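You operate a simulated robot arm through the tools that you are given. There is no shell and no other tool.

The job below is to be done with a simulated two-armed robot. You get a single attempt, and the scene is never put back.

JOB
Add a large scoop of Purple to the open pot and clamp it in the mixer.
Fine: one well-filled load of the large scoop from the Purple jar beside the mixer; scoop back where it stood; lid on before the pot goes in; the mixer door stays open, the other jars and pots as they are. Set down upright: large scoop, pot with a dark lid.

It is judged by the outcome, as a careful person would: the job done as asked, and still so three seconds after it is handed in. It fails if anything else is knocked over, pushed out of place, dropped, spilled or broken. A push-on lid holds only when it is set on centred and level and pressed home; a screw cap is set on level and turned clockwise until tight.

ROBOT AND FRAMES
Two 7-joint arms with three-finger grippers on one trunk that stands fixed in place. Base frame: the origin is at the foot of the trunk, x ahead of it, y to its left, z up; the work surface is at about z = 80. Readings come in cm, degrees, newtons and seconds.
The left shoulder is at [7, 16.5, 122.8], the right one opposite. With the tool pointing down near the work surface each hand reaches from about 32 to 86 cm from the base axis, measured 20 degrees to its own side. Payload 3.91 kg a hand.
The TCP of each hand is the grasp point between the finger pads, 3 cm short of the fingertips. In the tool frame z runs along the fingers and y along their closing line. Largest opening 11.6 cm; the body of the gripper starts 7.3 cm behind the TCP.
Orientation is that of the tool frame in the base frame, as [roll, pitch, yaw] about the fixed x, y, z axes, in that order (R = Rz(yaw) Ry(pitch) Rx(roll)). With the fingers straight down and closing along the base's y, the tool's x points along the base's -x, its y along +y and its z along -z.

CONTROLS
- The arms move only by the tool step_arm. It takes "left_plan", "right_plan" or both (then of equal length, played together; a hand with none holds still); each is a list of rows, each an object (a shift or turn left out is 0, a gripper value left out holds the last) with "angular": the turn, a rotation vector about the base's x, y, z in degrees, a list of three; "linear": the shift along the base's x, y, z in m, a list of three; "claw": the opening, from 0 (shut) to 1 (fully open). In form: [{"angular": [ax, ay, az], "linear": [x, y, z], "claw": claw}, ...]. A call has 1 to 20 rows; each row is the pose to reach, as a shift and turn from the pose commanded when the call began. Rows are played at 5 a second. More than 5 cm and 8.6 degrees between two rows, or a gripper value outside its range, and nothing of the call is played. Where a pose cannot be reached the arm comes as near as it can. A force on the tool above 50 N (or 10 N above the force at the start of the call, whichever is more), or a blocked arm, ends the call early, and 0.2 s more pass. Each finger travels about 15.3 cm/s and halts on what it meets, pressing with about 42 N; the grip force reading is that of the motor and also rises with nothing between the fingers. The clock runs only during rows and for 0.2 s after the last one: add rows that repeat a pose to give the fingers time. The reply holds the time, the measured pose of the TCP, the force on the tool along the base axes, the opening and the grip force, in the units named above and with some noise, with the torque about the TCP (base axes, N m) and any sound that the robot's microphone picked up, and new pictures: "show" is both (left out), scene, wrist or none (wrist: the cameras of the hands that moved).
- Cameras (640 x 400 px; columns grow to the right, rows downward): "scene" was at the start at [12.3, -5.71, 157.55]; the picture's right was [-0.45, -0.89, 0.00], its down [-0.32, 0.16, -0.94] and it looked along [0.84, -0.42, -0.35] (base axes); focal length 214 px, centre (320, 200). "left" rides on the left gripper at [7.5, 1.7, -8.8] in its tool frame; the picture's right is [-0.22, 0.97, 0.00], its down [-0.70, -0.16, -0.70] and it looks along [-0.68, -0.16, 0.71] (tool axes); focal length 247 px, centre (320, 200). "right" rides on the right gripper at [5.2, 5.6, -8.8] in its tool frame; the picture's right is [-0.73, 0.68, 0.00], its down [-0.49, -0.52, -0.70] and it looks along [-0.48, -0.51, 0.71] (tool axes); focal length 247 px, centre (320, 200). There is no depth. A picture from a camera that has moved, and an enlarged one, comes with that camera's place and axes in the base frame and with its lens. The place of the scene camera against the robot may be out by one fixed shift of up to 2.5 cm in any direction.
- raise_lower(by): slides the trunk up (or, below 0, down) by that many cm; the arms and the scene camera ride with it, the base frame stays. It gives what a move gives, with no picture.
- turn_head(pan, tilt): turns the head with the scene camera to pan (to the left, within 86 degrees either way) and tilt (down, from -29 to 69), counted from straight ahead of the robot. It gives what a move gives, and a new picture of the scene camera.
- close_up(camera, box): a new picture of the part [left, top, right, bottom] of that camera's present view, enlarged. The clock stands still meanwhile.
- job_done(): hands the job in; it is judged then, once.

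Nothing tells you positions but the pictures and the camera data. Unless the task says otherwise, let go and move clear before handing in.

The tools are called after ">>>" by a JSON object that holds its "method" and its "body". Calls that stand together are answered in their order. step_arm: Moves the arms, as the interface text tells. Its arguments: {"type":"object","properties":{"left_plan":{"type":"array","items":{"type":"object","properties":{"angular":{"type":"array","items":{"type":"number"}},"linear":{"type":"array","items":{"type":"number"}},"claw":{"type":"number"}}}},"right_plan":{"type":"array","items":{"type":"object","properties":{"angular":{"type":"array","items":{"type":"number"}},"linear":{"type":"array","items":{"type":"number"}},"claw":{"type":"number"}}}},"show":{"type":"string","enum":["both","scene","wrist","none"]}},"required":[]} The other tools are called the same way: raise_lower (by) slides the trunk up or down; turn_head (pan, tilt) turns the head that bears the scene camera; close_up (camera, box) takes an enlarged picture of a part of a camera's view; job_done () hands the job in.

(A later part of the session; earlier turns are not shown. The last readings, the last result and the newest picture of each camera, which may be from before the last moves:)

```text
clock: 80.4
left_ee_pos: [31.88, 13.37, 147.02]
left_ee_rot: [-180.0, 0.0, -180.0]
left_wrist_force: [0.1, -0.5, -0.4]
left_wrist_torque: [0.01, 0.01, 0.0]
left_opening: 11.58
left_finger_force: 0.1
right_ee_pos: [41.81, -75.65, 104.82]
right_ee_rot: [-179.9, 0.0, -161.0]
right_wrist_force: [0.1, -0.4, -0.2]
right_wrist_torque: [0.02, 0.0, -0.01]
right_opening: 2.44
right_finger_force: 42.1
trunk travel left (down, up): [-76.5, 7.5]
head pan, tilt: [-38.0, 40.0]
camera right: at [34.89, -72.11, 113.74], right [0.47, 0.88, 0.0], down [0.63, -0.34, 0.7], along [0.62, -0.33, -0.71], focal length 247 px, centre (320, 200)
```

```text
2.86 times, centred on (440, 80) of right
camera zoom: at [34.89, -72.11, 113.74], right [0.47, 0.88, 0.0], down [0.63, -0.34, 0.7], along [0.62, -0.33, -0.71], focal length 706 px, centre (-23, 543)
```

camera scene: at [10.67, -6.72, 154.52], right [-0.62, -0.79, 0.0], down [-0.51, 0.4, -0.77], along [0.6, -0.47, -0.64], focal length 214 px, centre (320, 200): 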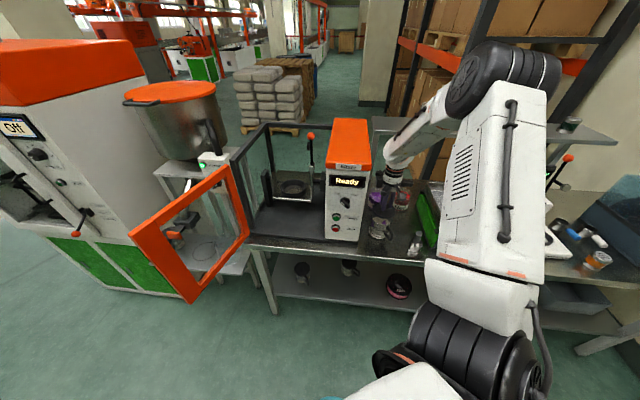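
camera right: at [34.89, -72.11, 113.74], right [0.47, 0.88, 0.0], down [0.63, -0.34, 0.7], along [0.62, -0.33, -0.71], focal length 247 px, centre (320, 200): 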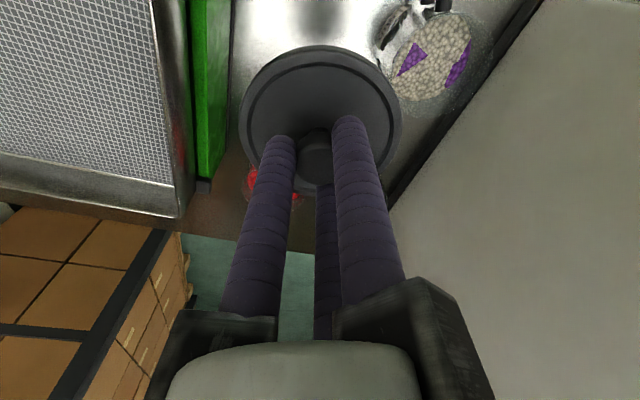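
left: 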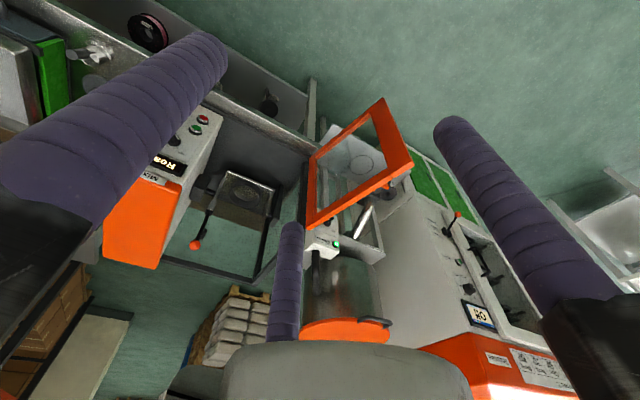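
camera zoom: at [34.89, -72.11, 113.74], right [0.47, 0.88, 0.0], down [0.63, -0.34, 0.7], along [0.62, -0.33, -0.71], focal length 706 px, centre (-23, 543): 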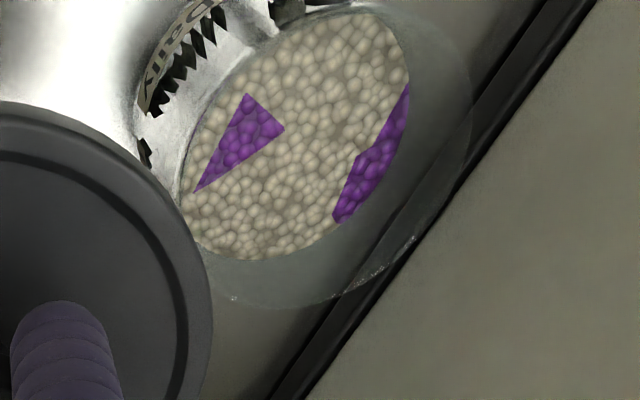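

The full rim view puts the pot centre at about (46.8, -66.0), so my earlier placements were 0.3–0.6 cm off. I bring the lid to the corrected centre and stop just above the rim.

>>> {"method": "step_arm", "body": {"right_plan": [{"linear": [0.016, 0.03, 0]}, {"linear": [0.033, 0.062, 0]}, {"linear": [0.0506, 0.0962, 0]}, {"linear": [0.0506, 0.0962, -0.03]}, {"linear": [0.0506, 0.0962, -0.06]}, {"linear": [0.0506, 0.0962, -0.085]}, {"linear": [0.0506, 0.0962, -0.095]}, {"linear": [0.0506, 0.0962, -0.095]}], "show": "wrist"}}

>>> {"method": "close_up", "body": {"camera": "right", "box": [240, 0, 400, 100]}}

>>> {"method": "close_up", "body": {"camera": "scene", "box": [370, 200, 410, 240]}}

```text
clock: 82.2
left_ee_pos: [31.91, 13.31, 146.92]
left_ee_rot: [179.9, -0.1, -180.0]
left_wrist_force: [0.0, 0.3, 0.4]
left_wrist_torque: [0.01, 0.02, 0.02]
left_opening: 11.58
left_finger_force: 0.2
right_ee_pos: [46.87, -66.14, 95.28]
right_ee_rot: [-179.9, 0.0, -161.0]
right_wrist_force: [-1.1, 0.4, -0.9]
right_wrist_torque: [0.0, -0.01, 0.01]
right_opening: 2.43
right_finger_force: 41.8
trunk travel left (down, up): [-76.5, 7.5]
head pan, tilt: [-38.0, 40.0]
camera right: at [39.95, -62.54, 104.21], right [0.47, 0.88, 0.0], down [0.63, -0.34, 0.7], along [0.62, -0.33, -0.71], focal length 247 px, centre (320, 200)
```

right: 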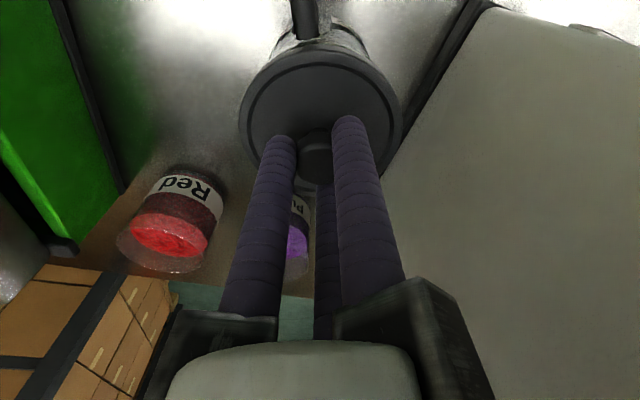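

```text
4.00 times, centred on (320, 50) of right
camera zoom: at [39.95, -62.54, 104.21], right [0.47, 0.88, 0.0], down [0.63, -0.34, 0.7], along [0.62, -0.33, -0.71], focal length 988 px, centre (320, 800)
```

zoom: 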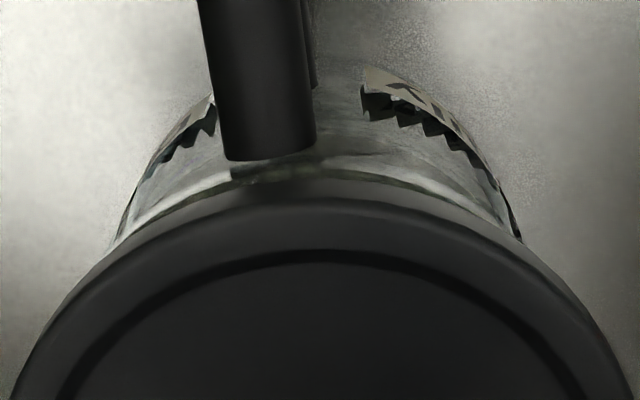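

```text
10.00 times, centred on (390, 220) of scene
camera zoom: at [10.68, -6.75, 154.52], right [-0.62, -0.79, 0.0], down [-0.51, 0.4, -0.77], along [0.6, -0.47, -0.64], focal length 2145 px, centre (-380, 0)
```

zoom: 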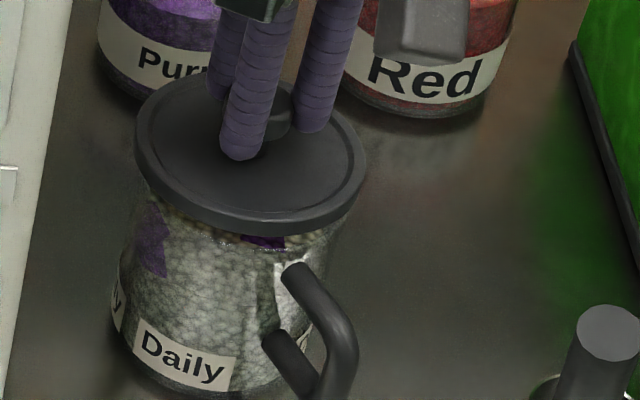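

Now the lid and pot are symmetric in the view. I lower it onto the rim and press.

>>> {"method": "step_arm", "body": {"right_plan": [{"linear": [0, 0, -0.005]}, {"linear": [0, 0, -0.009]}, {"linear": [0, 0, -0.012]}, {"linear": [0, 0, -0.012]}], "show": "none"}}

```text
clock: 83.2
left_ee_pos: [31.66, 13.49, 147.02]
left_ee_rot: [-179.9, 0.0, -180.0]
left_wrist_force: [0.1, 0.0, 0.5]
left_wrist_torque: [0.01, 0.02, -0.01]
left_opening: 11.6
left_finger_force: 0.0
right_ee_pos: [46.53, -66.08, 94.48]
right_ee_rot: [-179.6, 0.0, -160.9]
right_wrist_force: [0.6, -3.9, 17.7]
right_wrist_torque: [-0.91, 0.25, 0.14]
right_opening: 2.42
right_finger_force: 41.6
trunk travel left (down, up): [-76.5, 7.5]
head pan, tilt: [-38.0, 40.0]
```

Contact is at one edge only, so the lid is probably slightly tilted in my grip. I ease off, release it so it settles flat on the rim, and inspect it.

>>> {"method": "step_arm", "body": {"right_plan": [{"linear": [0, 0, 0.0015]}, {"linear": [0, 0, 0.002]}, {"linear": [0, 0, 0.002]}], "show": "none"}}

```text
clock: 84.0
left_ee_pos: [31.76, 13.52, 146.83]
left_ee_rot: [180.0, 0.0, -180.0]
left_wrist_force: [0.9, -0.5, -0.3]
left_wrist_torque: [0.02, 0.0, -0.02]
left_opening: 11.61
left_finger_force: 0.0
right_ee_pos: [46.59, -65.89, 94.51]
right_ee_rot: [-180.0, -0.1, -161.1]
right_wrist_force: [1.8, -1.9, 7.4]
right_wrist_torque: [-0.4, 0.01, 0.09]
right_opening: 2.42
right_finger_force: 41.9
trunk travel left (down, up): [-76.5, 7.5]
head pan, tilt: [-38.0, 40.0]
```

>>> {"method": "step_arm", "body": {"right_plan": [{"claw": 0.23}, {"claw": 0.27}, {"claw": 0.32}, {"claw": 0.4}, {"claw": 0.5}, {"claw": 0.5}], "show": "wrist"}}

>>> {"method": "close_up", "body": {"camera": "right", "box": [220, 20, 420, 180]}}

>>> {"method": "close_up", "body": {"camera": "scene", "box": [370, 200, 410, 240]}}

```text
clock: 85.4
left_ee_pos: [31.84, 13.4, 146.96]
left_ee_rot: [-180.0, 0.0, 180.0]
left_wrist_force: [0.0, -0.7, -0.1]
left_wrist_torque: [0.01, 0.03, -0.01]
left_opening: 11.64
left_finger_force: 0.1
right_ee_pos: [46.73, -66.08, 94.49]
right_ee_rot: [-179.9, 0.0, -161.1]
right_wrist_force: [0.1, -1.2, -0.4]
right_wrist_torque: [0.01, -0.02, -0.03]
right_opening: 5.82
right_finger_force: 0.1
trunk travel left (down, up): [-76.5, 7.5]
head pan, tilt: [-38.0, 40.0]
camera right: at [39.92, -62.51, 103.29], right [0.47, 0.88, 0.0], down [0.63, -0.34, 0.7], along [0.62, -0.33, -0.71], focal length 247 px, centre (320, 200)
```

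right: 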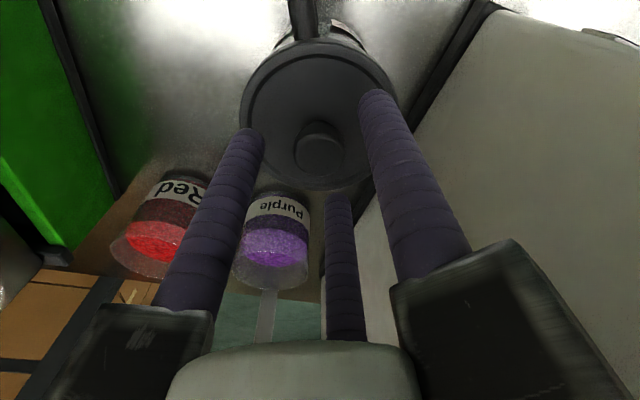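

```text
2.50 times, centred on (320, 100) of right
camera zoom: at [39.92, -62.51, 103.29], right [0.47, 0.88, 0.0], down [0.63, -0.34, 0.7], along [0.62, -0.33, -0.71], focal length 617 px, centre (320, 450)
```

zoom: 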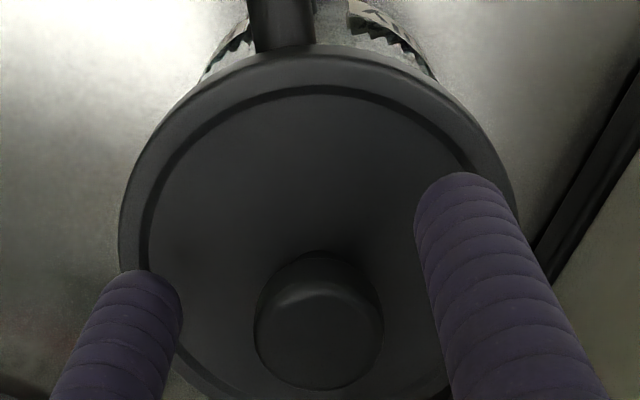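

```text
10.00 times, centred on (390, 220) of scene
camera zoom: at [10.69, -6.77, 154.51], right [-0.62, -0.79, 0.0], down [-0.51, 0.4, -0.77], along [0.6, -0.47, -0.64], focal length 2145 px, centre (-380, 0)
```

zoom: 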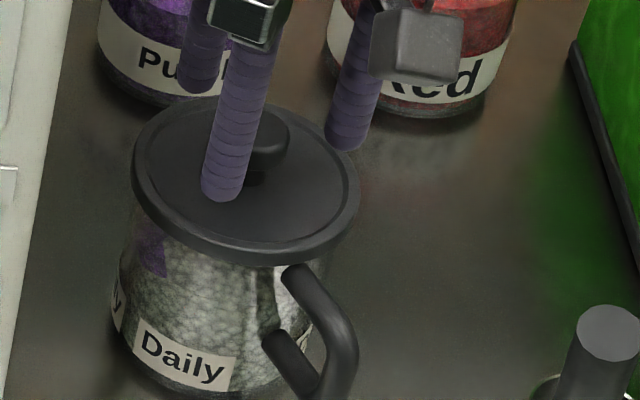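

After release the lid dropped about half a centimetre and now sits flat and centred on the pot. I raise the hand, close the fingers, and press on the knob from above to push it home.

>>> {"method": "step_arm", "body": {"right_plan": [{"linear": [0, 0, 0.025], "claw": 0.5}, {"linear": [0, 0, 0.05], "claw": 0.5}, {"linear": [0, 0, 0.05], "claw": 0.0}, {"linear": [0, 0, 0.05], "claw": 0.0}, {"linear": [0, 0, 0.05], "claw": 0.0}, {"linear": [0, 0, 0.05], "claw": 0.0}], "show": "wrist"}}

>>> {"method": "close_up", "body": {"camera": "right", "box": [220, 20, 420, 180]}}

>>> {"method": "close_up", "body": {"camera": "scene", "box": [370, 200, 410, 240]}}

```text
clock: 86.8
left_ee_pos: [32.0, 13.48, 146.9]
left_ee_rot: [180.0, 0.0, 179.9]
left_wrist_force: [1.3, 0.0, -0.6]
left_wrist_torque: [0.0, -0.02, -0.04]
left_opening: 11.6
left_finger_force: 0.0
right_ee_pos: [46.8, -66.24, 99.49]
right_ee_rot: [180.0, 0.0, -161.0]
right_wrist_force: [-0.5, -0.7, 0.9]
right_wrist_torque: [-0.02, 0.0, -0.03]
right_opening: 0.9
right_finger_force: 41.6
trunk travel left (down, up): [-76.5, 7.5]
head pan, tilt: [-38.0, 40.0]
camera right: at [40.02, -62.67, 108.32], right [0.47, 0.88, 0.0], down [0.63, -0.34, 0.7], along [0.62, -0.33, -0.71], focal length 247 px, centre (320, 200)
```

right: 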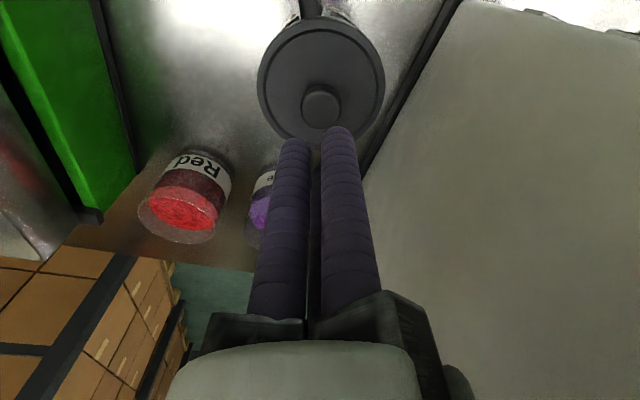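

```text
2.50 times, centred on (320, 100) of right
camera zoom: at [40.02, -62.67, 108.32], right [0.47, 0.88, 0.0], down [0.63, -0.34, 0.7], along [0.62, -0.33, -0.71], focal length 617 px, centre (320, 450)
```

zoom: 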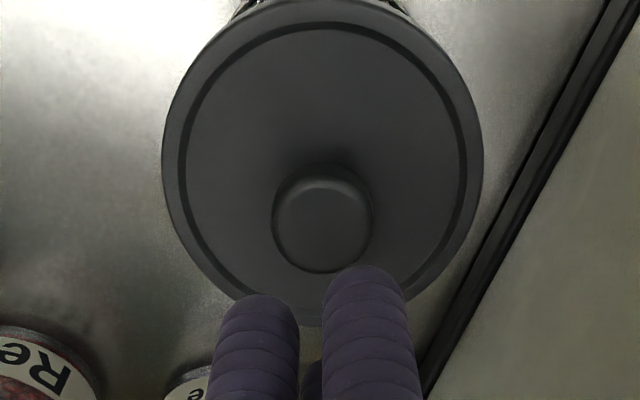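

```text
10.00 times, centred on (390, 220) of scene
camera zoom: at [10.71, -6.79, 154.51], right [-0.62, -0.79, 0.0], down [-0.51, 0.4, -0.77], along [0.6, -0.47, -0.64], focal length 2145 px, centre (-380, 0)
```

zoom: 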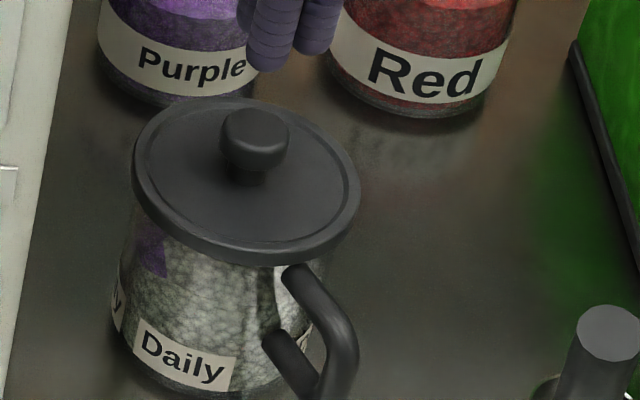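

>>> {"method": "step_arm", "body": {"right_plan": [{"linear": [0, 0, -0.02], "claw": 0.0}, {"linear": [0, 0, -0.034], "claw": 0.0}, {"linear": [0, 0, -0.038], "claw": 0.0}, {"linear": [0, 0, -0.04], "claw": 0.0}, {"linear": [0, 0, -0.042], "claw": 0.0}, {"linear": [0, 0, -0.042], "claw": 0.0}], "show": "none"}}

```text
clock: 88.2
left_ee_pos: [31.8, 13.57, 147.02]
left_ee_rot: [-179.9, 0.1, -179.9]
left_wrist_force: [0.8, -0.1, -0.7]
left_wrist_torque: [0.0, 0.0, 0.01]
left_opening: 11.61
left_finger_force: 0.0
right_ee_pos: [46.69, -66.08, 95.4]
right_ee_rot: [-179.8, 0.0, -161.0]
right_wrist_force: [-1.5, -2.0, 14.1]
right_wrist_torque: [0.0, 0.16, 0.01]
right_opening: 0.88
right_finger_force: 41.8
trunk travel left (down, up): [-76.5, 7.5]
head pan, tilt: [-38.0, 40.0]
heard: snap
```

I heard a snap — the lid has gone home. I press a touch more to be sure, then lift off and look.

>>> {"method": "step_arm", "body": {"right_plan": [{"linear": [0, 0, -0.001], "claw": 0.0}, {"linear": [0, 0, -0.0015], "claw": 0.0}, {"linear": [0, 0, 0.0], "claw": 0.0}, {"linear": [0, 0, 0.03], "claw": 0.0}, {"linear": [0, 0, 0.07], "claw": 0.0}, {"linear": [0, 0, 0.11], "claw": 0.0}], "show": "both"}}

>>> {"method": "close_up", "body": {"camera": "scene", "box": [365, 190, 415, 240]}}

>>> {"method": "close_up", "body": {"camera": "right", "box": [220, 0, 420, 160]}}

```text
clock: 89.6
left_ee_pos: [31.83, 13.43, 146.98]
left_ee_rot: [-180.0, -0.1, 180.0]
left_wrist_force: [-0.3, 0.4, -0.1]
left_wrist_torque: [-0.04, -0.03, 0.01]
left_opening: 11.59
left_finger_force: 0.0
right_ee_pos: [46.69, -66.06, 106.22]
right_ee_rot: [-180.0, 0.0, -161.0]
right_wrist_force: [-0.4, 0.9, 0.6]
right_wrist_torque: [0.0, -0.01, -0.03]
right_opening: 0.9
right_finger_force: 42.1
trunk travel left (down, up): [-76.5, 7.5]
head pan, tilt: [-38.0, 40.0]
camera scene: at [10.63, -6.67, 154.51], right [-0.62, -0.79, 0.0], down [-0.51, 0.4, -0.77], along [0.6, -0.47, -0.64], focal length 214 px, centre (320, 200)
camera right: at [39.83, -62.48, 115.07], right [0.47, 0.88, 0.0], down [0.63, -0.34, 0.7], along [0.62, -0.33, -0.71], focal length 247 px, centre (320, 200)
```

scene: 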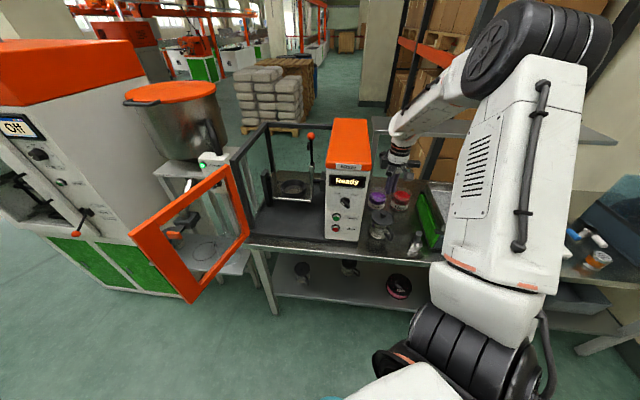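
right: 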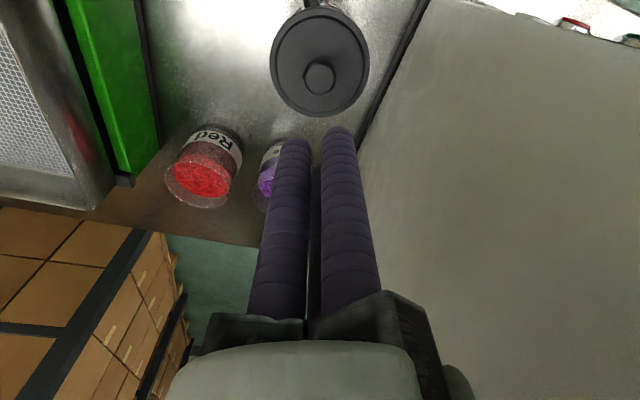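

```text
8.00 times, centred on (390, 215) of scene
camera zoom: at [10.63, -6.67, 154.51], right [-0.62, -0.79, 0.0], down [-0.51, 0.4, -0.77], along [0.6, -0.47, -0.64], focal length 1716 px, centre (-240, 80)
```

zoom: 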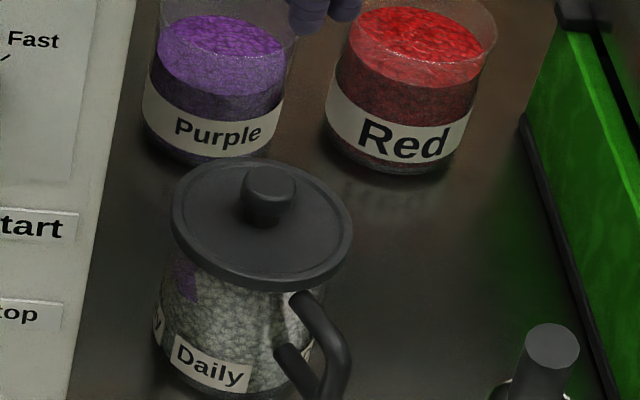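

```text
2.50 times, centred on (320, 80) of right
camera zoom: at [39.83, -62.48, 115.07], right [0.47, 0.88, 0.0], down [0.63, -0.34, 0.7], along [0.62, -0.33, -0.71], focal length 617 px, centre (320, 500)
```

zoom: 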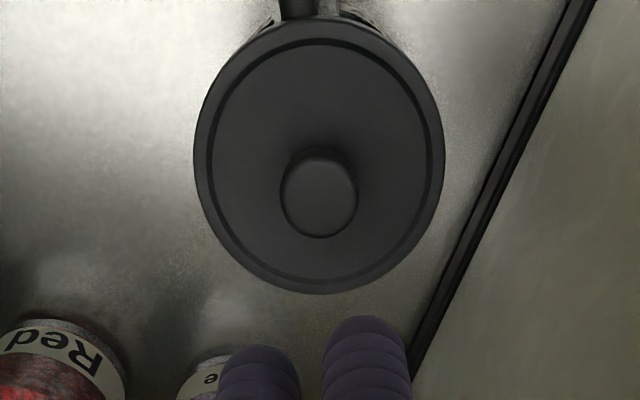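

The lid is firmly on, centred and level. Next I inspect the mixer seat more closely with the right wrist camera, going around in front of the mixer.

>>> {"method": "step_arm", "body": {"right_plan": [{"linear": [-0.02, 0.035, 0.03], "angular": [0, 0, 0]}, {"linear": [-0.045, 0.075, 0.05], "angular": [0, 0, 0]}, {"linear": [-0.07, 0.115, 0.06], "angular": [0, 0, 0]}, {"linear": [-0.09, 0.15, 0.06], "angular": [0, 0, 0]}, {"linear": [-0.107, 0.18, 0.06], "angular": [0, 0, 0]}, {"linear": [-0.078, 0.215, 0.06], "angular": [0, 0, 0]}, {"linear": [-0.049, 0.25, 0.06], "angular": [0, 0, 0]}, {"linear": [-0.02, 0.285, 0.06], "angular": [0, 0, 0]}, {"linear": [0.009, 0.32, 0.06], "angular": [0, 0, 0]}, {"linear": [0.038, 0.355, 0.06], "angular": [0, 0, 0]}, {"linear": [0.067, 0.39, 0.06], "angular": [0, 0, 0]}, {"linear": [0.093, 0.42, 0.06], "angular": [0, 0, 0]}], "show": "both"}}

>>> {"method": "close_up", "body": {"camera": "right", "box": [200, 100, 440, 250]}}

```text
refused: row 1 steps farther than a row can; nothing moved
```

```text
2.67 times, centred on (320, 175) of right
camera zoom: at [39.83, -62.48, 115.07], right [0.47, 0.88, 0.0], down [0.63, -0.34, 0.7], along [0.62, -0.33, -0.71], focal length 659 px, centre (320, 267)
```

zoom: 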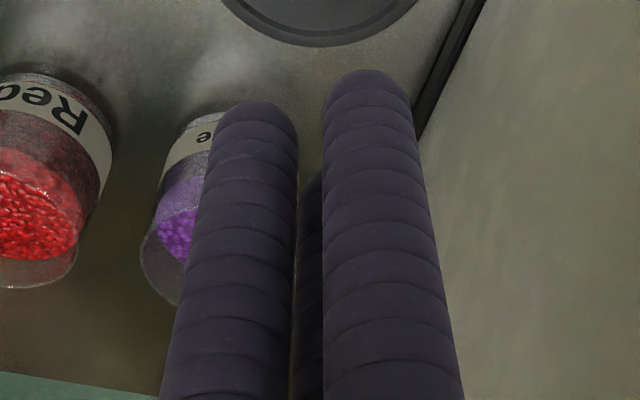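

>>> {"method": "step_arm", "body": {"right_plan": [{"linear": [-0.015, 0.03, 0.03]}, {"linear": [-0.035, 0.065, 0.05]}, {"linear": [-0.06, 0.105, 0.06]}, {"linear": [-0.085, 0.145, 0.06]}, {"linear": [-0.107, 0.18, 0.06]}, {"linear": [-0.08, 0.215, 0.06]}, {"linear": [-0.053, 0.25, 0.06]}, {"linear": [-0.026, 0.285, 0.06]}, {"linear": [0.001, 0.32, 0.06]}, {"linear": [0.03, 0.355, 0.06]}, {"linear": [0.06, 0.39, 0.06]}, {"linear": [0.09, 0.42, 0.06]}], "show": "both"}}

>>> {"method": "close_up", "body": {"camera": "right", "box": [200, 150, 440, 300]}}

```text
clock: 92.2
left_ee_pos: [32.26, 13.4, 146.76]
left_ee_rot: [-180.0, -0.1, -179.9]
left_wrist_force: [1.0, 0.6, 0.3]
left_wrist_torque: [0.01, 0.02, -0.01]
left_opening: 11.61
left_finger_force: 0.1
right_ee_pos: [56.07, -23.78, 112.3]
right_ee_rot: [-180.0, -0.1, -161.0]
right_wrist_force: [1.0, 0.2, -0.1]
right_wrist_torque: [-0.05, 0.03, 0.04]
right_opening: 0.88
right_finger_force: 41.9
trunk travel left (down, up): [-76.5, 7.5]
head pan, tilt: [-38.0, 40.0]
camera scene: at [10.9, -6.67, 154.5], right [-0.62, -0.79, 0.0], down [-0.51, 0.4, -0.77], along [0.6, -0.47, -0.64], focal length 214 px, centre (320, 200)
camera right: at [49.31, -20.28, 121.15], right [0.47, 0.88, 0.0], down [0.63, -0.34, 0.7], along [0.62, -0.33, -0.71], focal length 247 px, centre (320, 200)
```

scene: 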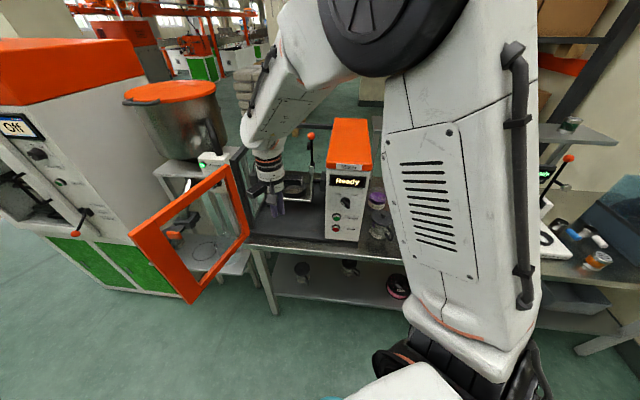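
right: 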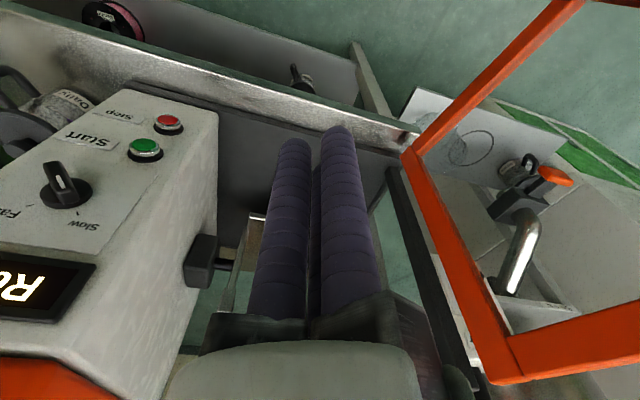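

```text
2.67 times, centred on (320, 225) of right
camera zoom: at [49.31, -20.28, 121.15], right [0.47, 0.88, 0.0], down [0.63, -0.34, 0.7], along [0.62, -0.33, -0.71], focal length 659 px, centre (320, 133)
```

zoom: 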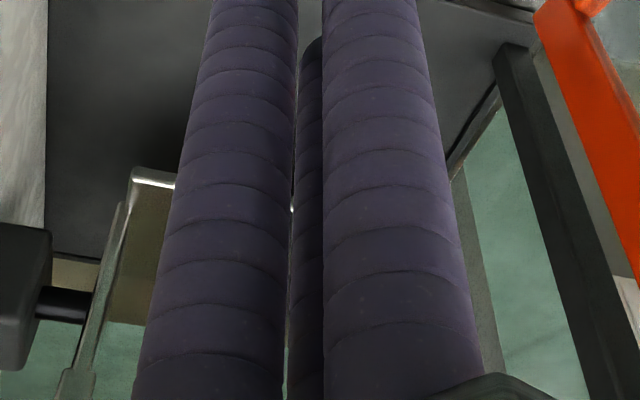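

>>> {"method": "step_arm", "body": {"right_plan": [{"claw": 1.0, "linear": [0, 0, -0.04], "angular": [0, 0, 5]}, {"claw": 1.0, "linear": [0, 0, -0.08], "angular": [0, 0, 5]}, {"claw": 1.0, "linear": [0, 0, -0.12], "angular": [0, 0, 5]}, {"claw": 1.0, "linear": [0, 0, -0.16], "angular": [0, 0, 5]}], "show": "wrist"}}

>>> {"method": "close_up", "body": {"camera": "right", "box": [180, 130, 380, 330]}}

```text
clock: 93.2
left_ee_pos: [32.14, 13.2, 146.79]
left_ee_rot: [180.0, -0.1, -180.0]
left_wrist_force: [0.6, -0.1, -0.8]
left_wrist_torque: [-0.02, 0.04, 0.01]
left_opening: 11.59
left_finger_force: 0.1
right_ee_pos: [55.46, -23.95, 96.08]
right_ee_rot: [180.0, 0.0, -156.0]
right_wrist_force: [0.5, 0.3, -0.7]
right_wrist_torque: [0.0, 0.02, -0.03]
right_opening: 11.59
right_finger_force: 0.1
trunk travel left (down, up): [-76.5, 7.5]
head pan, tilt: [-38.0, 40.0]
camera right: at [48.5, -21.03, 104.95], right [0.39, 0.92, 0.0], down [0.66, -0.28, 0.7], along [0.64, -0.27, -0.71], focal length 247 px, centre (320, 200)
```

right: 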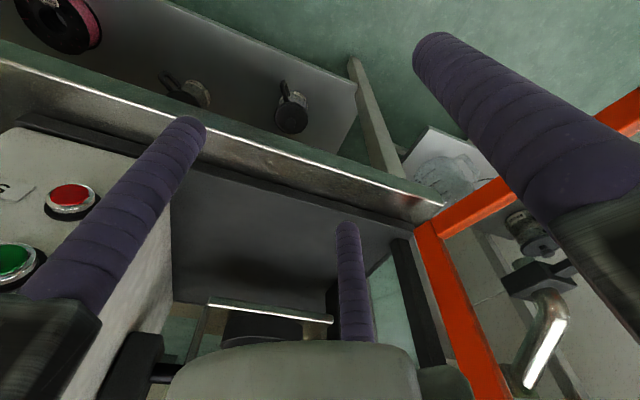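

```text
2.00 times, centred on (280, 230) of right
camera zoom: at [48.5, -21.03, 104.95], right [0.39, 0.92, 0.0], down [0.66, -0.28, 0.7], along [0.64, -0.27, -0.71], focal length 494 px, centre (400, 140)
```

zoom: 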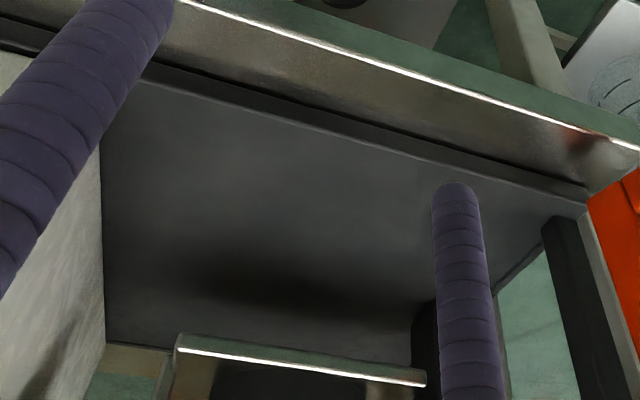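

The seat centre works out to about (83.6, -45.7) with the plate at z ≈ 91, too far for a vertical grip, so I'll carry the pot by its handle with the hand horizontal. First I go back to measure the handle.

>>> {"method": "step_arm", "body": {"right_plan": [{"linear": [-0.02, -0.02, 0.03]}, {"linear": [-0.05, -0.055, 0.04]}, {"linear": [-0.08, -0.09, 0.05]}, {"linear": [-0.11, -0.125, 0.06]}, {"linear": [-0.14, -0.16, 0.07]}, {"linear": [-0.165, -0.2, 0.08]}, {"linear": [-0.185, -0.24, 0.08]}, {"linear": [-0.2, -0.28, 0.08]}, {"linear": [-0.215, -0.31, 0.06]}], "show": "wrist"}}

>>> {"method": "close_up", "body": {"camera": "right", "box": [200, 60, 360, 220]}}

>>> {"method": "close_up", "body": {"camera": "scene", "box": [360, 190, 420, 250]}}

```text
clock: 95.2
left_ee_pos: [31.92, 13.1, 146.97]
left_ee_rot: [179.9, 0.0, -180.0]
left_wrist_force: [-0.3, -0.4, -0.3]
left_wrist_torque: [0.04, 0.01, 0.0]
left_opening: 11.6
left_finger_force: 0.0
right_ee_pos: [34.09, -55.3, 102.21]
right_ee_rot: [-180.0, 0.1, -155.9]
right_wrist_force: [0.0, -0.3, -0.7]
right_wrist_torque: [0.03, 0.03, 0.01]
right_opening: 11.59
right_finger_force: 0.1
trunk travel left (down, up): [-76.5, 7.5]
head pan, tilt: [-38.0, 40.0]
camera right: at [27.06, -52.47, 110.96], right [0.39, 0.92, 0.0], down [0.66, -0.28, 0.7], along [0.64, -0.27, -0.71], focal length 247 px, centre (320, 200)
```

right: 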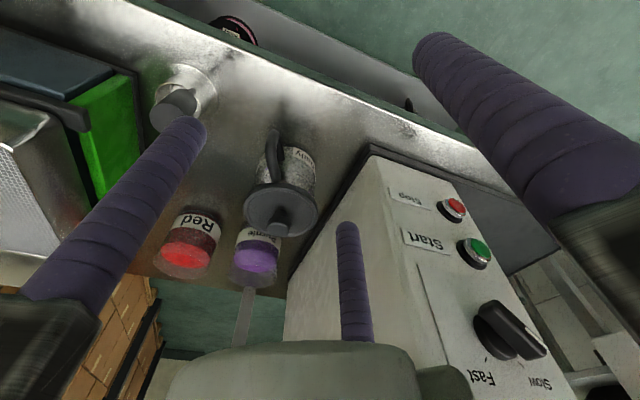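

```text
2.50 times, centred on (280, 140) of right
camera zoom: at [27.06, -52.47, 110.96], right [0.39, 0.92, 0.0], down [0.66, -0.28, 0.7], along [0.64, -0.27, -0.71], focal length 617 px, centre (420, 350)
```

zoom: 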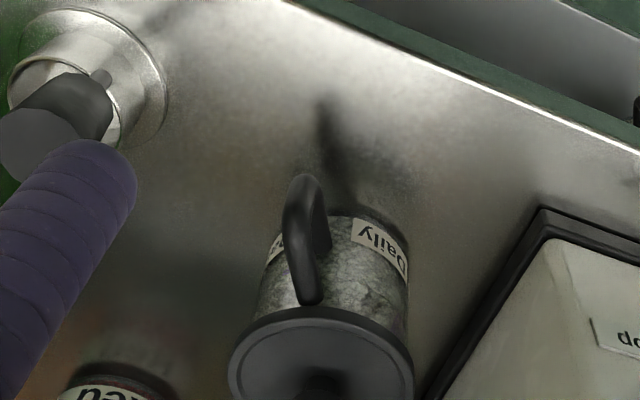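

```text
6.67 times, centred on (390, 220) of scene
camera zoom: at [10.67, -7.01, 154.51], right [-0.62, -0.79, 0.0], down [-0.51, 0.4, -0.77], along [0.6, -0.47, -0.64], focal length 1430 px, centre (-147, 67)
```

zoom: 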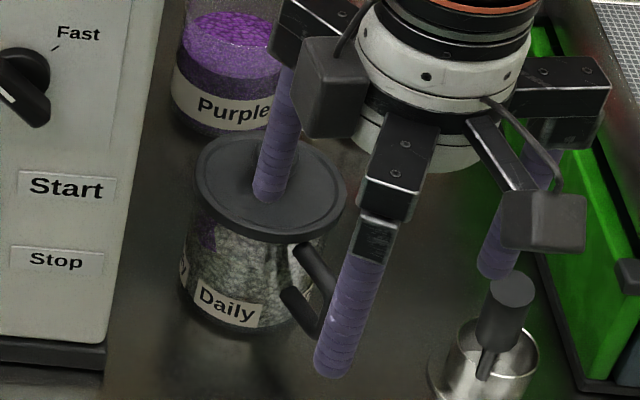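

The handle points to azimuth ~160°. Before deciding on the carrying grip I test how far the arm reaches with the tool vertical, in free space above the Red jar (at the same shoulder distance as the seat).

>>> {"method": "step_arm", "body": {"right_plan": [{"linear": [0.01, -0.03, 0.02]}, {"linear": [0.02, -0.07, 0.04]}, {"linear": [0.03, -0.11, 0.04]}, {"linear": [0.045, -0.155, 0.04]}, {"linear": [0.06, -0.2, 0.04]}, {"linear": [0.08, -0.24, 0.04]}, {"linear": [0.1, -0.28, 0.04]}, {"linear": [0.12, -0.31, 0.04]}], "show": "both"}}

```text
clock: 97.0
left_ee_pos: [32.02, 13.11, 146.97]
left_ee_rot: [179.9, -0.2, -180.0]
left_wrist_force: [0.1, 0.3, -0.2]
left_wrist_torque: [0.05, 0.03, 0.06]
left_opening: 11.59
left_finger_force: 0.1
right_ee_pos: [46.33, -85.94, 105.99]
right_ee_rot: [179.9, 0.0, -156.0]
right_wrist_force: [0.6, -0.3, 0.3]
right_wrist_torque: [0.03, -0.01, 0.03]
right_opening: 11.59
right_finger_force: 0.1
trunk travel left (down, up): [-76.5, 7.5]
head pan, tilt: [-38.0, 40.0]
camera scene: at [10.85, -6.95, 154.5], right [-0.62, -0.79, 0.0], down [-0.51, 0.4, -0.76], along [0.6, -0.47, -0.64], focal length 214 px, centre (320, 200)
camera right: at [39.23, -83.08, 114.96], right [0.39, 0.92, 0.0], down [0.66, -0.28, 0.7], along [0.64, -0.27, -0.72], focal length 247 px, centre (320, 200)
```

scene: 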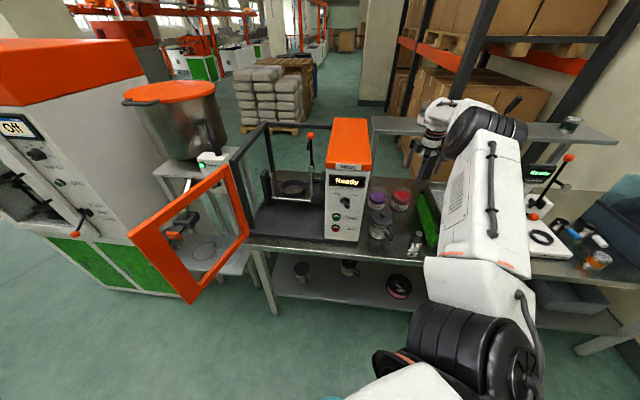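
right: 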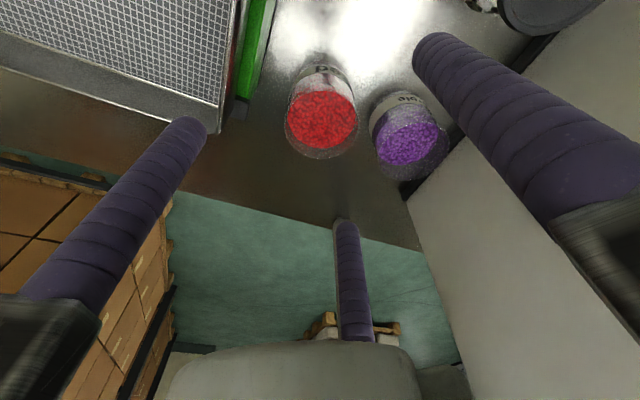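

It reaches 80 cm without trouble. I extend a bit further to find the limit.

>>> {"method": "step_arm", "body": {"right_plan": [{"linear": [0.01, -0.017, -0.02]}, {"linear": [0.02, -0.035, -0.04]}, {"linear": [0.03, -0.052, -0.05]}, {"linear": [0.04, -0.07, -0.05]}], "show": "wrist"}}

```text
clock: 98.0
left_ee_pos: [31.84, 13.42, 146.95]
left_ee_rot: [180.0, 0.0, 179.9]
left_wrist_force: [-0.5, 0.1, 0.6]
left_wrist_torque: [0.02, -0.01, 0.01]
left_opening: 11.57
left_finger_force: 0.1
right_ee_pos: [47.43, -88.63, 101.79]
right_ee_rot: [-179.9, 0.1, -156.0]
right_wrist_force: [-0.7, 0.7, -0.6]
right_wrist_torque: [-0.02, 0.03, 0.01]
right_opening: 11.61
right_finger_force: 0.0
right hand out of reach, approached as far as the arm can: row 2, 3, 4
trunk travel left (down, up): [-76.5, 7.5]
head pan, tilt: [-38.0, 40.0]
camera right: at [40.37, -85.69, 110.68], right [0.39, 0.92, 0.0], down [0.66, -0.28, 0.7], along [0.64, -0.28, -0.71], focal length 247 px, centre (320, 200)
```

right: 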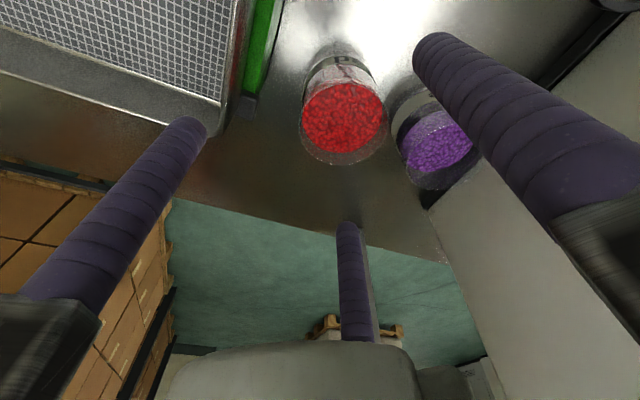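

The vertical-tool reach is about 82.7 cm from the shoulder, which just covers the seat. I retreat and examine the mixer cage for any top pane and the clamp parts.

>>> {"method": "step_arm", "body": {"right_plan": [{"linear": [-0.01, 0.03, 0.03]}, {"linear": [-0.03, 0.07, 0.05]}, {"linear": [-0.05, 0.11, 0.05]}, {"linear": [-0.07, 0.15, 0.05]}, {"linear": [-0.09, 0.19, 0.05]}], "show": "none"}}

>>> {"method": "close_up", "body": {"camera": "scene", "box": [225, 105, 375, 245]}}

>>> {"method": "turn_head", "body": {"pan": -20, "tilt": 30}}

>>> {"method": "close_up", "body": {"camera": "scene", "box": [320, 100, 480, 240]}}

```text
clock: 99.2
left_ee_pos: [31.54, 13.76, 146.93]
left_ee_rot: [-179.7, 0.1, -180.0]
left_wrist_force: [-0.9, 0.1, 0.5]
left_wrist_torque: [-0.08, -0.05, 0.05]
left_opening: 11.6
left_finger_force: 0.0
right_ee_pos: [38.17, -69.63, 107.18]
right_ee_rot: [-179.6, 0.1, -156.0]
right_wrist_force: [-0.1, 1.7, 0.4]
right_wrist_torque: [-0.04, -0.02, 0.03]
right_opening: 11.58
right_finger_force: 0.0
trunk travel left (down, up): [-76.5, 7.5]
head pan, tilt: [-38.0, 40.0]
```

```text
2.86 times, centred on (300, 175) of scene
camera zoom: at [10.38, -6.39, 154.55], right [-0.62, -0.79, 0.0], down [-0.51, 0.39, -0.77], along [0.6, -0.47, -0.64], focal length 613 px, centre (377, 271)
```

zoom: 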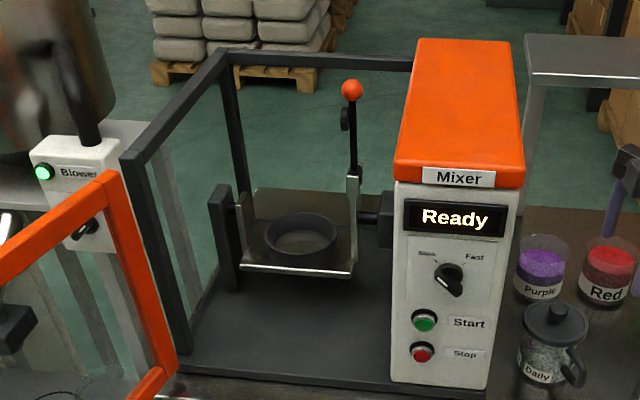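

```text
clock: 100.0
left_ee_pos: [32.04, 13.32, 146.97]
left_ee_rot: [-180.0, 0.0, -180.0]
left_wrist_force: [-0.1, 0.1, 0.4]
left_wrist_torque: [0.0, -0.02, 0.0]
left_opening: 11.6
left_finger_force: 0.1
right_ee_pos: [38.61, -69.98, 106.75]
right_ee_rot: [180.0, -0.2, -156.0]
right_wrist_force: [0.1, 0.3, 0.4]
right_wrist_torque: [-0.01, 0.02, 0.0]
right_opening: 11.63
right_finger_force: 0.0
trunk travel left (down, up): [-76.5, 7.5]
head pan, tilt: [-20.0, 30.0]
camera scene: at [12.51, -4.66, 156.04], right [-0.34, -0.94, 0.0], down [-0.47, 0.17, -0.87], along [0.81, -0.3, -0.5], focal length 214 px, centre (320, 200)
```

scene: 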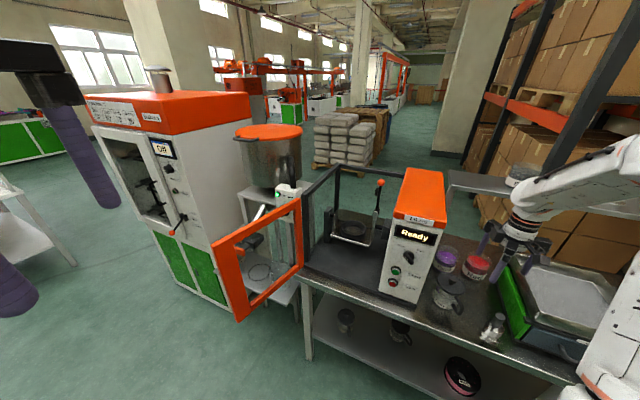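

```text
2.86 times, centred on (400, 170) of scene
camera zoom: at [12.51, -4.66, 156.04], right [-0.34, -0.94, 0.0], down [-0.47, 0.17, -0.87], along [0.81, -0.3, -0.5], focal length 613 px, centre (91, 286)
```

zoom: 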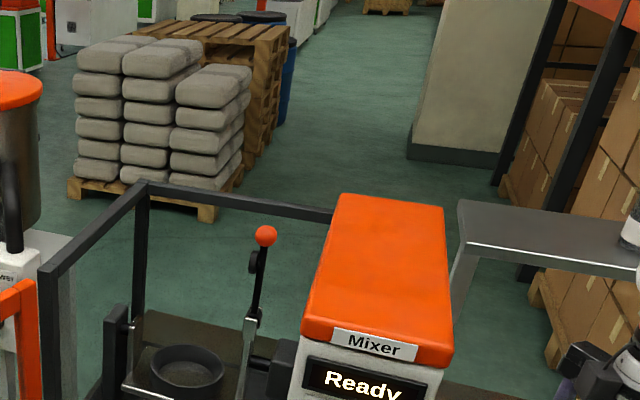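

The mixer cage looks open at the front and top, with no panes. I'll try lifting the pot from above by its lidded top (three fingers all round), first just a few millimetres to test that the lid holds.

>>> {"method": "turn_head", "body": {"pan": -38, "tilt": 40}}

>>> {"method": "step_arm", "body": {"right_plan": [{"linear": [0.03, 0.015, 0], "angular": [0, 0, -2.5]}, {"linear": [0.06, 0.03, 0], "angular": [0, 0, -5]}, {"linear": [0.081, 0.039, 0], "angular": [0, 0, -5]}, {"linear": [0.081, 0.039, 0], "angular": [0, 0, -5]}], "show": "wrist"}}

>>> {"method": "close_up", "body": {"camera": "right", "box": [220, 0, 420, 160]}}

```text
clock: 100.8
left_ee_pos: [31.95, 13.24, 146.9]
left_ee_rot: [-180.0, 0.0, 180.0]
left_wrist_force: [0.5, 0.2, -0.7]
left_wrist_torque: [0.02, 0.04, -0.01]
left_opening: 11.58
left_finger_force: 0.2
right_ee_pos: [38.44, -69.89, 106.73]
right_ee_rot: [-179.9, -0.2, -155.9]
right_wrist_force: [-0.1, -0.4, 0.4]
right_wrist_torque: [0.01, 0.02, 0.02]
right_opening: 11.6
right_finger_force: 0.0
trunk travel left (down, up): [-76.5, 7.5]
head pan, tilt: [-38.0, 40.0]
camera scene: at [10.69, -6.76, 154.52], right [-0.61, -0.79, 0.0], down [-0.51, 0.4, -0.77], along [0.6, -0.47, -0.64], focal length 214 px, centre (320, 200)
```

scene: 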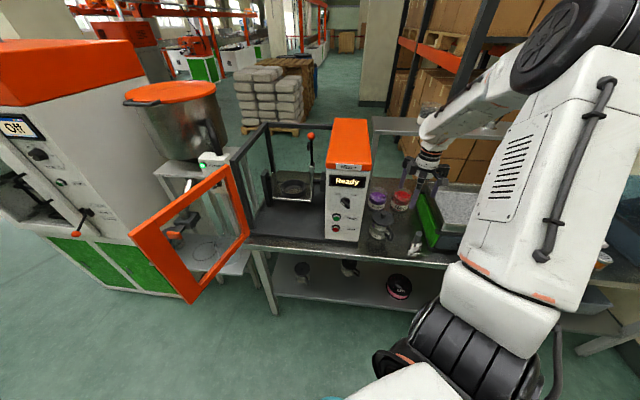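

```text
clock: 101.8
left_ee_pos: [31.93, 13.3, 146.82]
left_ee_rot: [-180.0, 0.0, -179.9]
left_wrist_force: [0.4, 0.7, -0.1]
left_wrist_torque: [-0.03, -0.04, 0.0]
left_opening: 11.59
left_finger_force: 0.0
right_ee_pos: [46.46, -65.88, 106.96]
right_ee_rot: [180.0, 0.0, -161.0]
right_wrist_force: [-0.4, -1.4, -0.2]
right_wrist_torque: [0.01, 0.03, 0.01]
right_opening: 11.59
right_finger_force: 0.0
trunk travel left (down, up): [-76.5, 7.5]
head pan, tilt: [-38.0, 40.0]
camera right: at [39.71, -62.27, 115.72], right [0.47, 0.88, 0.0], down [0.63, -0.34, 0.7], along [0.62, -0.33, -0.71], focal length 247 px, centre (320, 200)
```

right: 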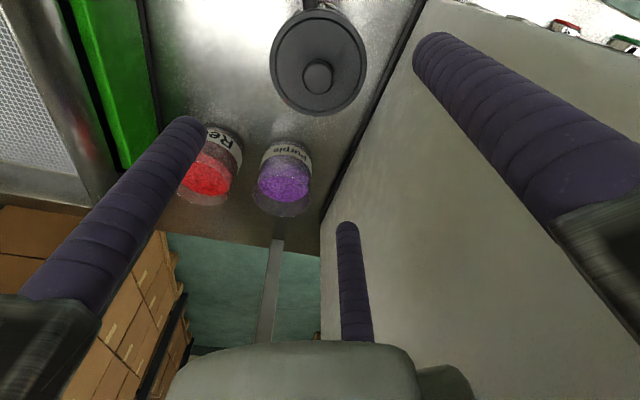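

```text
2.50 times, centred on (320, 80) of right
camera zoom: at [39.71, -62.27, 115.72], right [0.47, 0.88, 0.0], down [0.63, -0.34, 0.7], along [0.62, -0.33, -0.71], focal length 617 px, centre (320, 500)
```

zoom: 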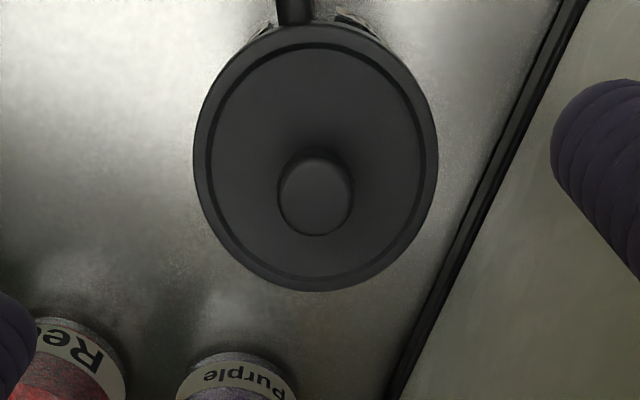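

The lid is centred under the hand within 2 mm. I descend with open fingers around the lidded top.

>>> {"method": "step_arm", "body": {"right_plan": [{"linear": [-0.0007, -0.0013, -0.04]}, {"linear": [-0.0007, -0.0013, -0.08]}, {"linear": [-0.0007, -0.0013, -0.12]}, {"linear": [-0.0007, -0.0013, -0.15]}, {"linear": [-0.0007, -0.0013, -0.171]}, {"linear": [-0.0007, -0.0013, -0.171]}], "show": "both"}}

>>> {"method": "close_up", "body": {"camera": "scene", "box": [350, 180, 430, 260]}}

```text
clock: 103.2
left_ee_pos: [31.95, 13.4, 146.81]
left_ee_rot: [180.0, 0.0, -180.0]
left_wrist_force: [-0.2, -0.1, -0.3]
left_wrist_torque: [0.0, -0.04, -0.01]
left_opening: 11.6
left_finger_force: 0.1
right_ee_pos: [46.6, -66.08, 89.9]
right_ee_rot: [-179.8, 0.0, -161.1]
right_wrist_force: [0.2, -0.4, -0.3]
right_wrist_torque: [0.0, 0.0, -0.03]
right_opening: 11.59
right_finger_force: 0.0
trunk travel left (down, up): [-76.5, 7.5]
head pan, tilt: [-38.0, 40.0]
camera scene: at [10.65, -6.7, 154.52], right [-0.62, -0.79, 0.0], down [-0.51, 0.4, -0.77], along [0.6, -0.47, -0.64], focal length 214 px, centre (320, 200)
camera right: at [39.8, -62.47, 98.71], right [0.47, 0.88, 0.0], down [0.63, -0.33, 0.7], along [0.62, -0.33, -0.71], focal length 247 px, centre (320, 200)
```

scene: 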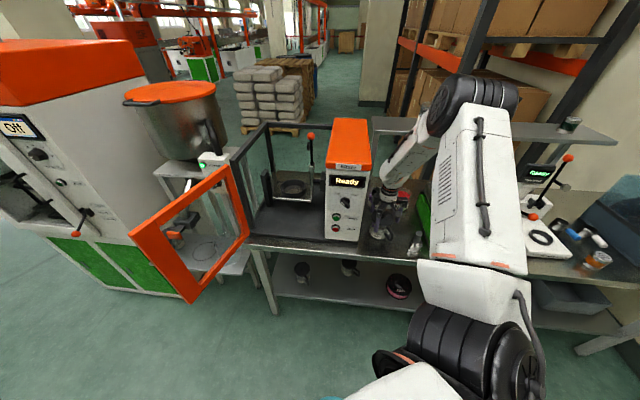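
right: 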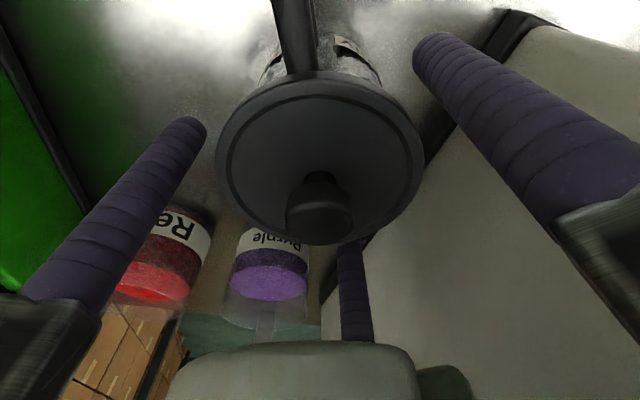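

```text
5.00 times, centred on (390, 220) of scene
camera zoom: at [10.65, -6.7, 154.52], right [-0.62, -0.79, 0.0], down [-0.51, 0.4, -0.77], along [0.6, -0.47, -0.64], focal length 1072 px, centre (-30, 100)
```

zoom: 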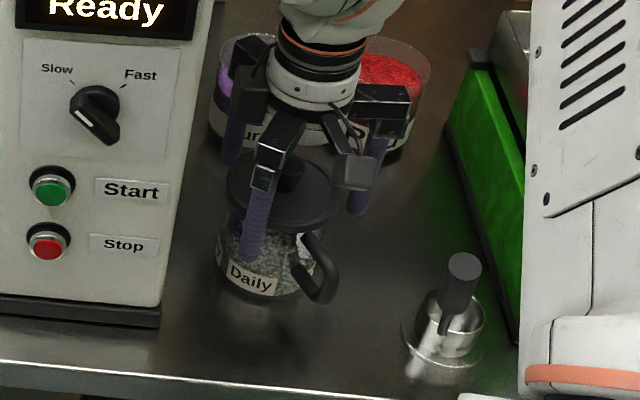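

>>> {"method": "step_arm", "body": {"right_plan": [{"claw": 0.95}, {"claw": 0.88}, {"claw": 0.82}, {"claw": 0.76}, {"claw": 0.65}, {"claw": 0.4}, {"claw": 0.2}, {"claw": 0.2}], "show": "wrist"}}

>>> {"method": "close_up", "body": {"camera": "scene", "box": [360, 190, 420, 250]}}

```text
clock: 105.0
left_ee_pos: [31.87, 13.27, 146.93]
left_ee_rot: [-180.0, 0.0, -180.0]
left_wrist_force: [-0.2, 0.7, -0.3]
left_wrist_torque: [0.0, 0.01, 0.04]
left_opening: 11.6
left_finger_force: 0.2
right_ee_pos: [46.52, -66.08, 89.94]
right_ee_rot: [-180.0, 0.0, -160.9]
right_wrist_force: [-0.9, 1.0, 0.3]
right_wrist_torque: [-0.02, 0.04, 0.0]
right_opening: 9.43
right_finger_force: 41.6
trunk travel left (down, up): [-76.5, 7.5]
head pan, tilt: [-38.0, 40.0]
heard: snap
camera right: at [39.8, -62.5, 98.71], right [0.47, 0.88, 0.0], down [0.63, -0.34, 0.7], along [0.62, -0.33, -0.71], focal length 247 px, centre (320, 200)
```

right: 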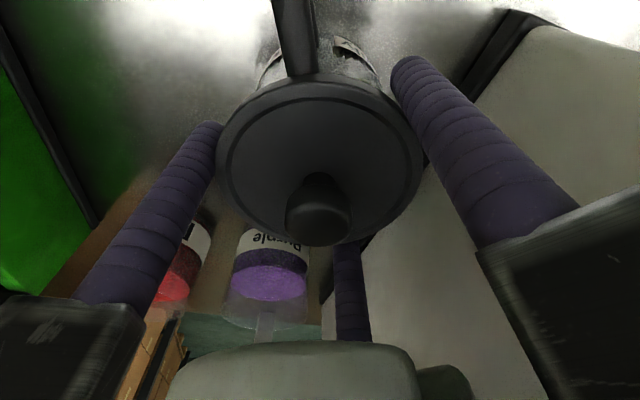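

```text
6.67 times, centred on (390, 220) of scene
camera zoom: at [10.67, -6.75, 154.52], right [-0.62, -0.79, 0.0], down [-0.51, 0.4, -0.77], along [0.6, -0.47, -0.64], focal length 1430 px, centre (-147, 67)
```

zoom: 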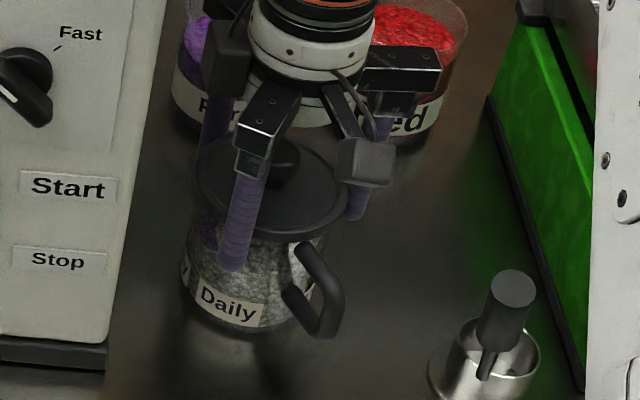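

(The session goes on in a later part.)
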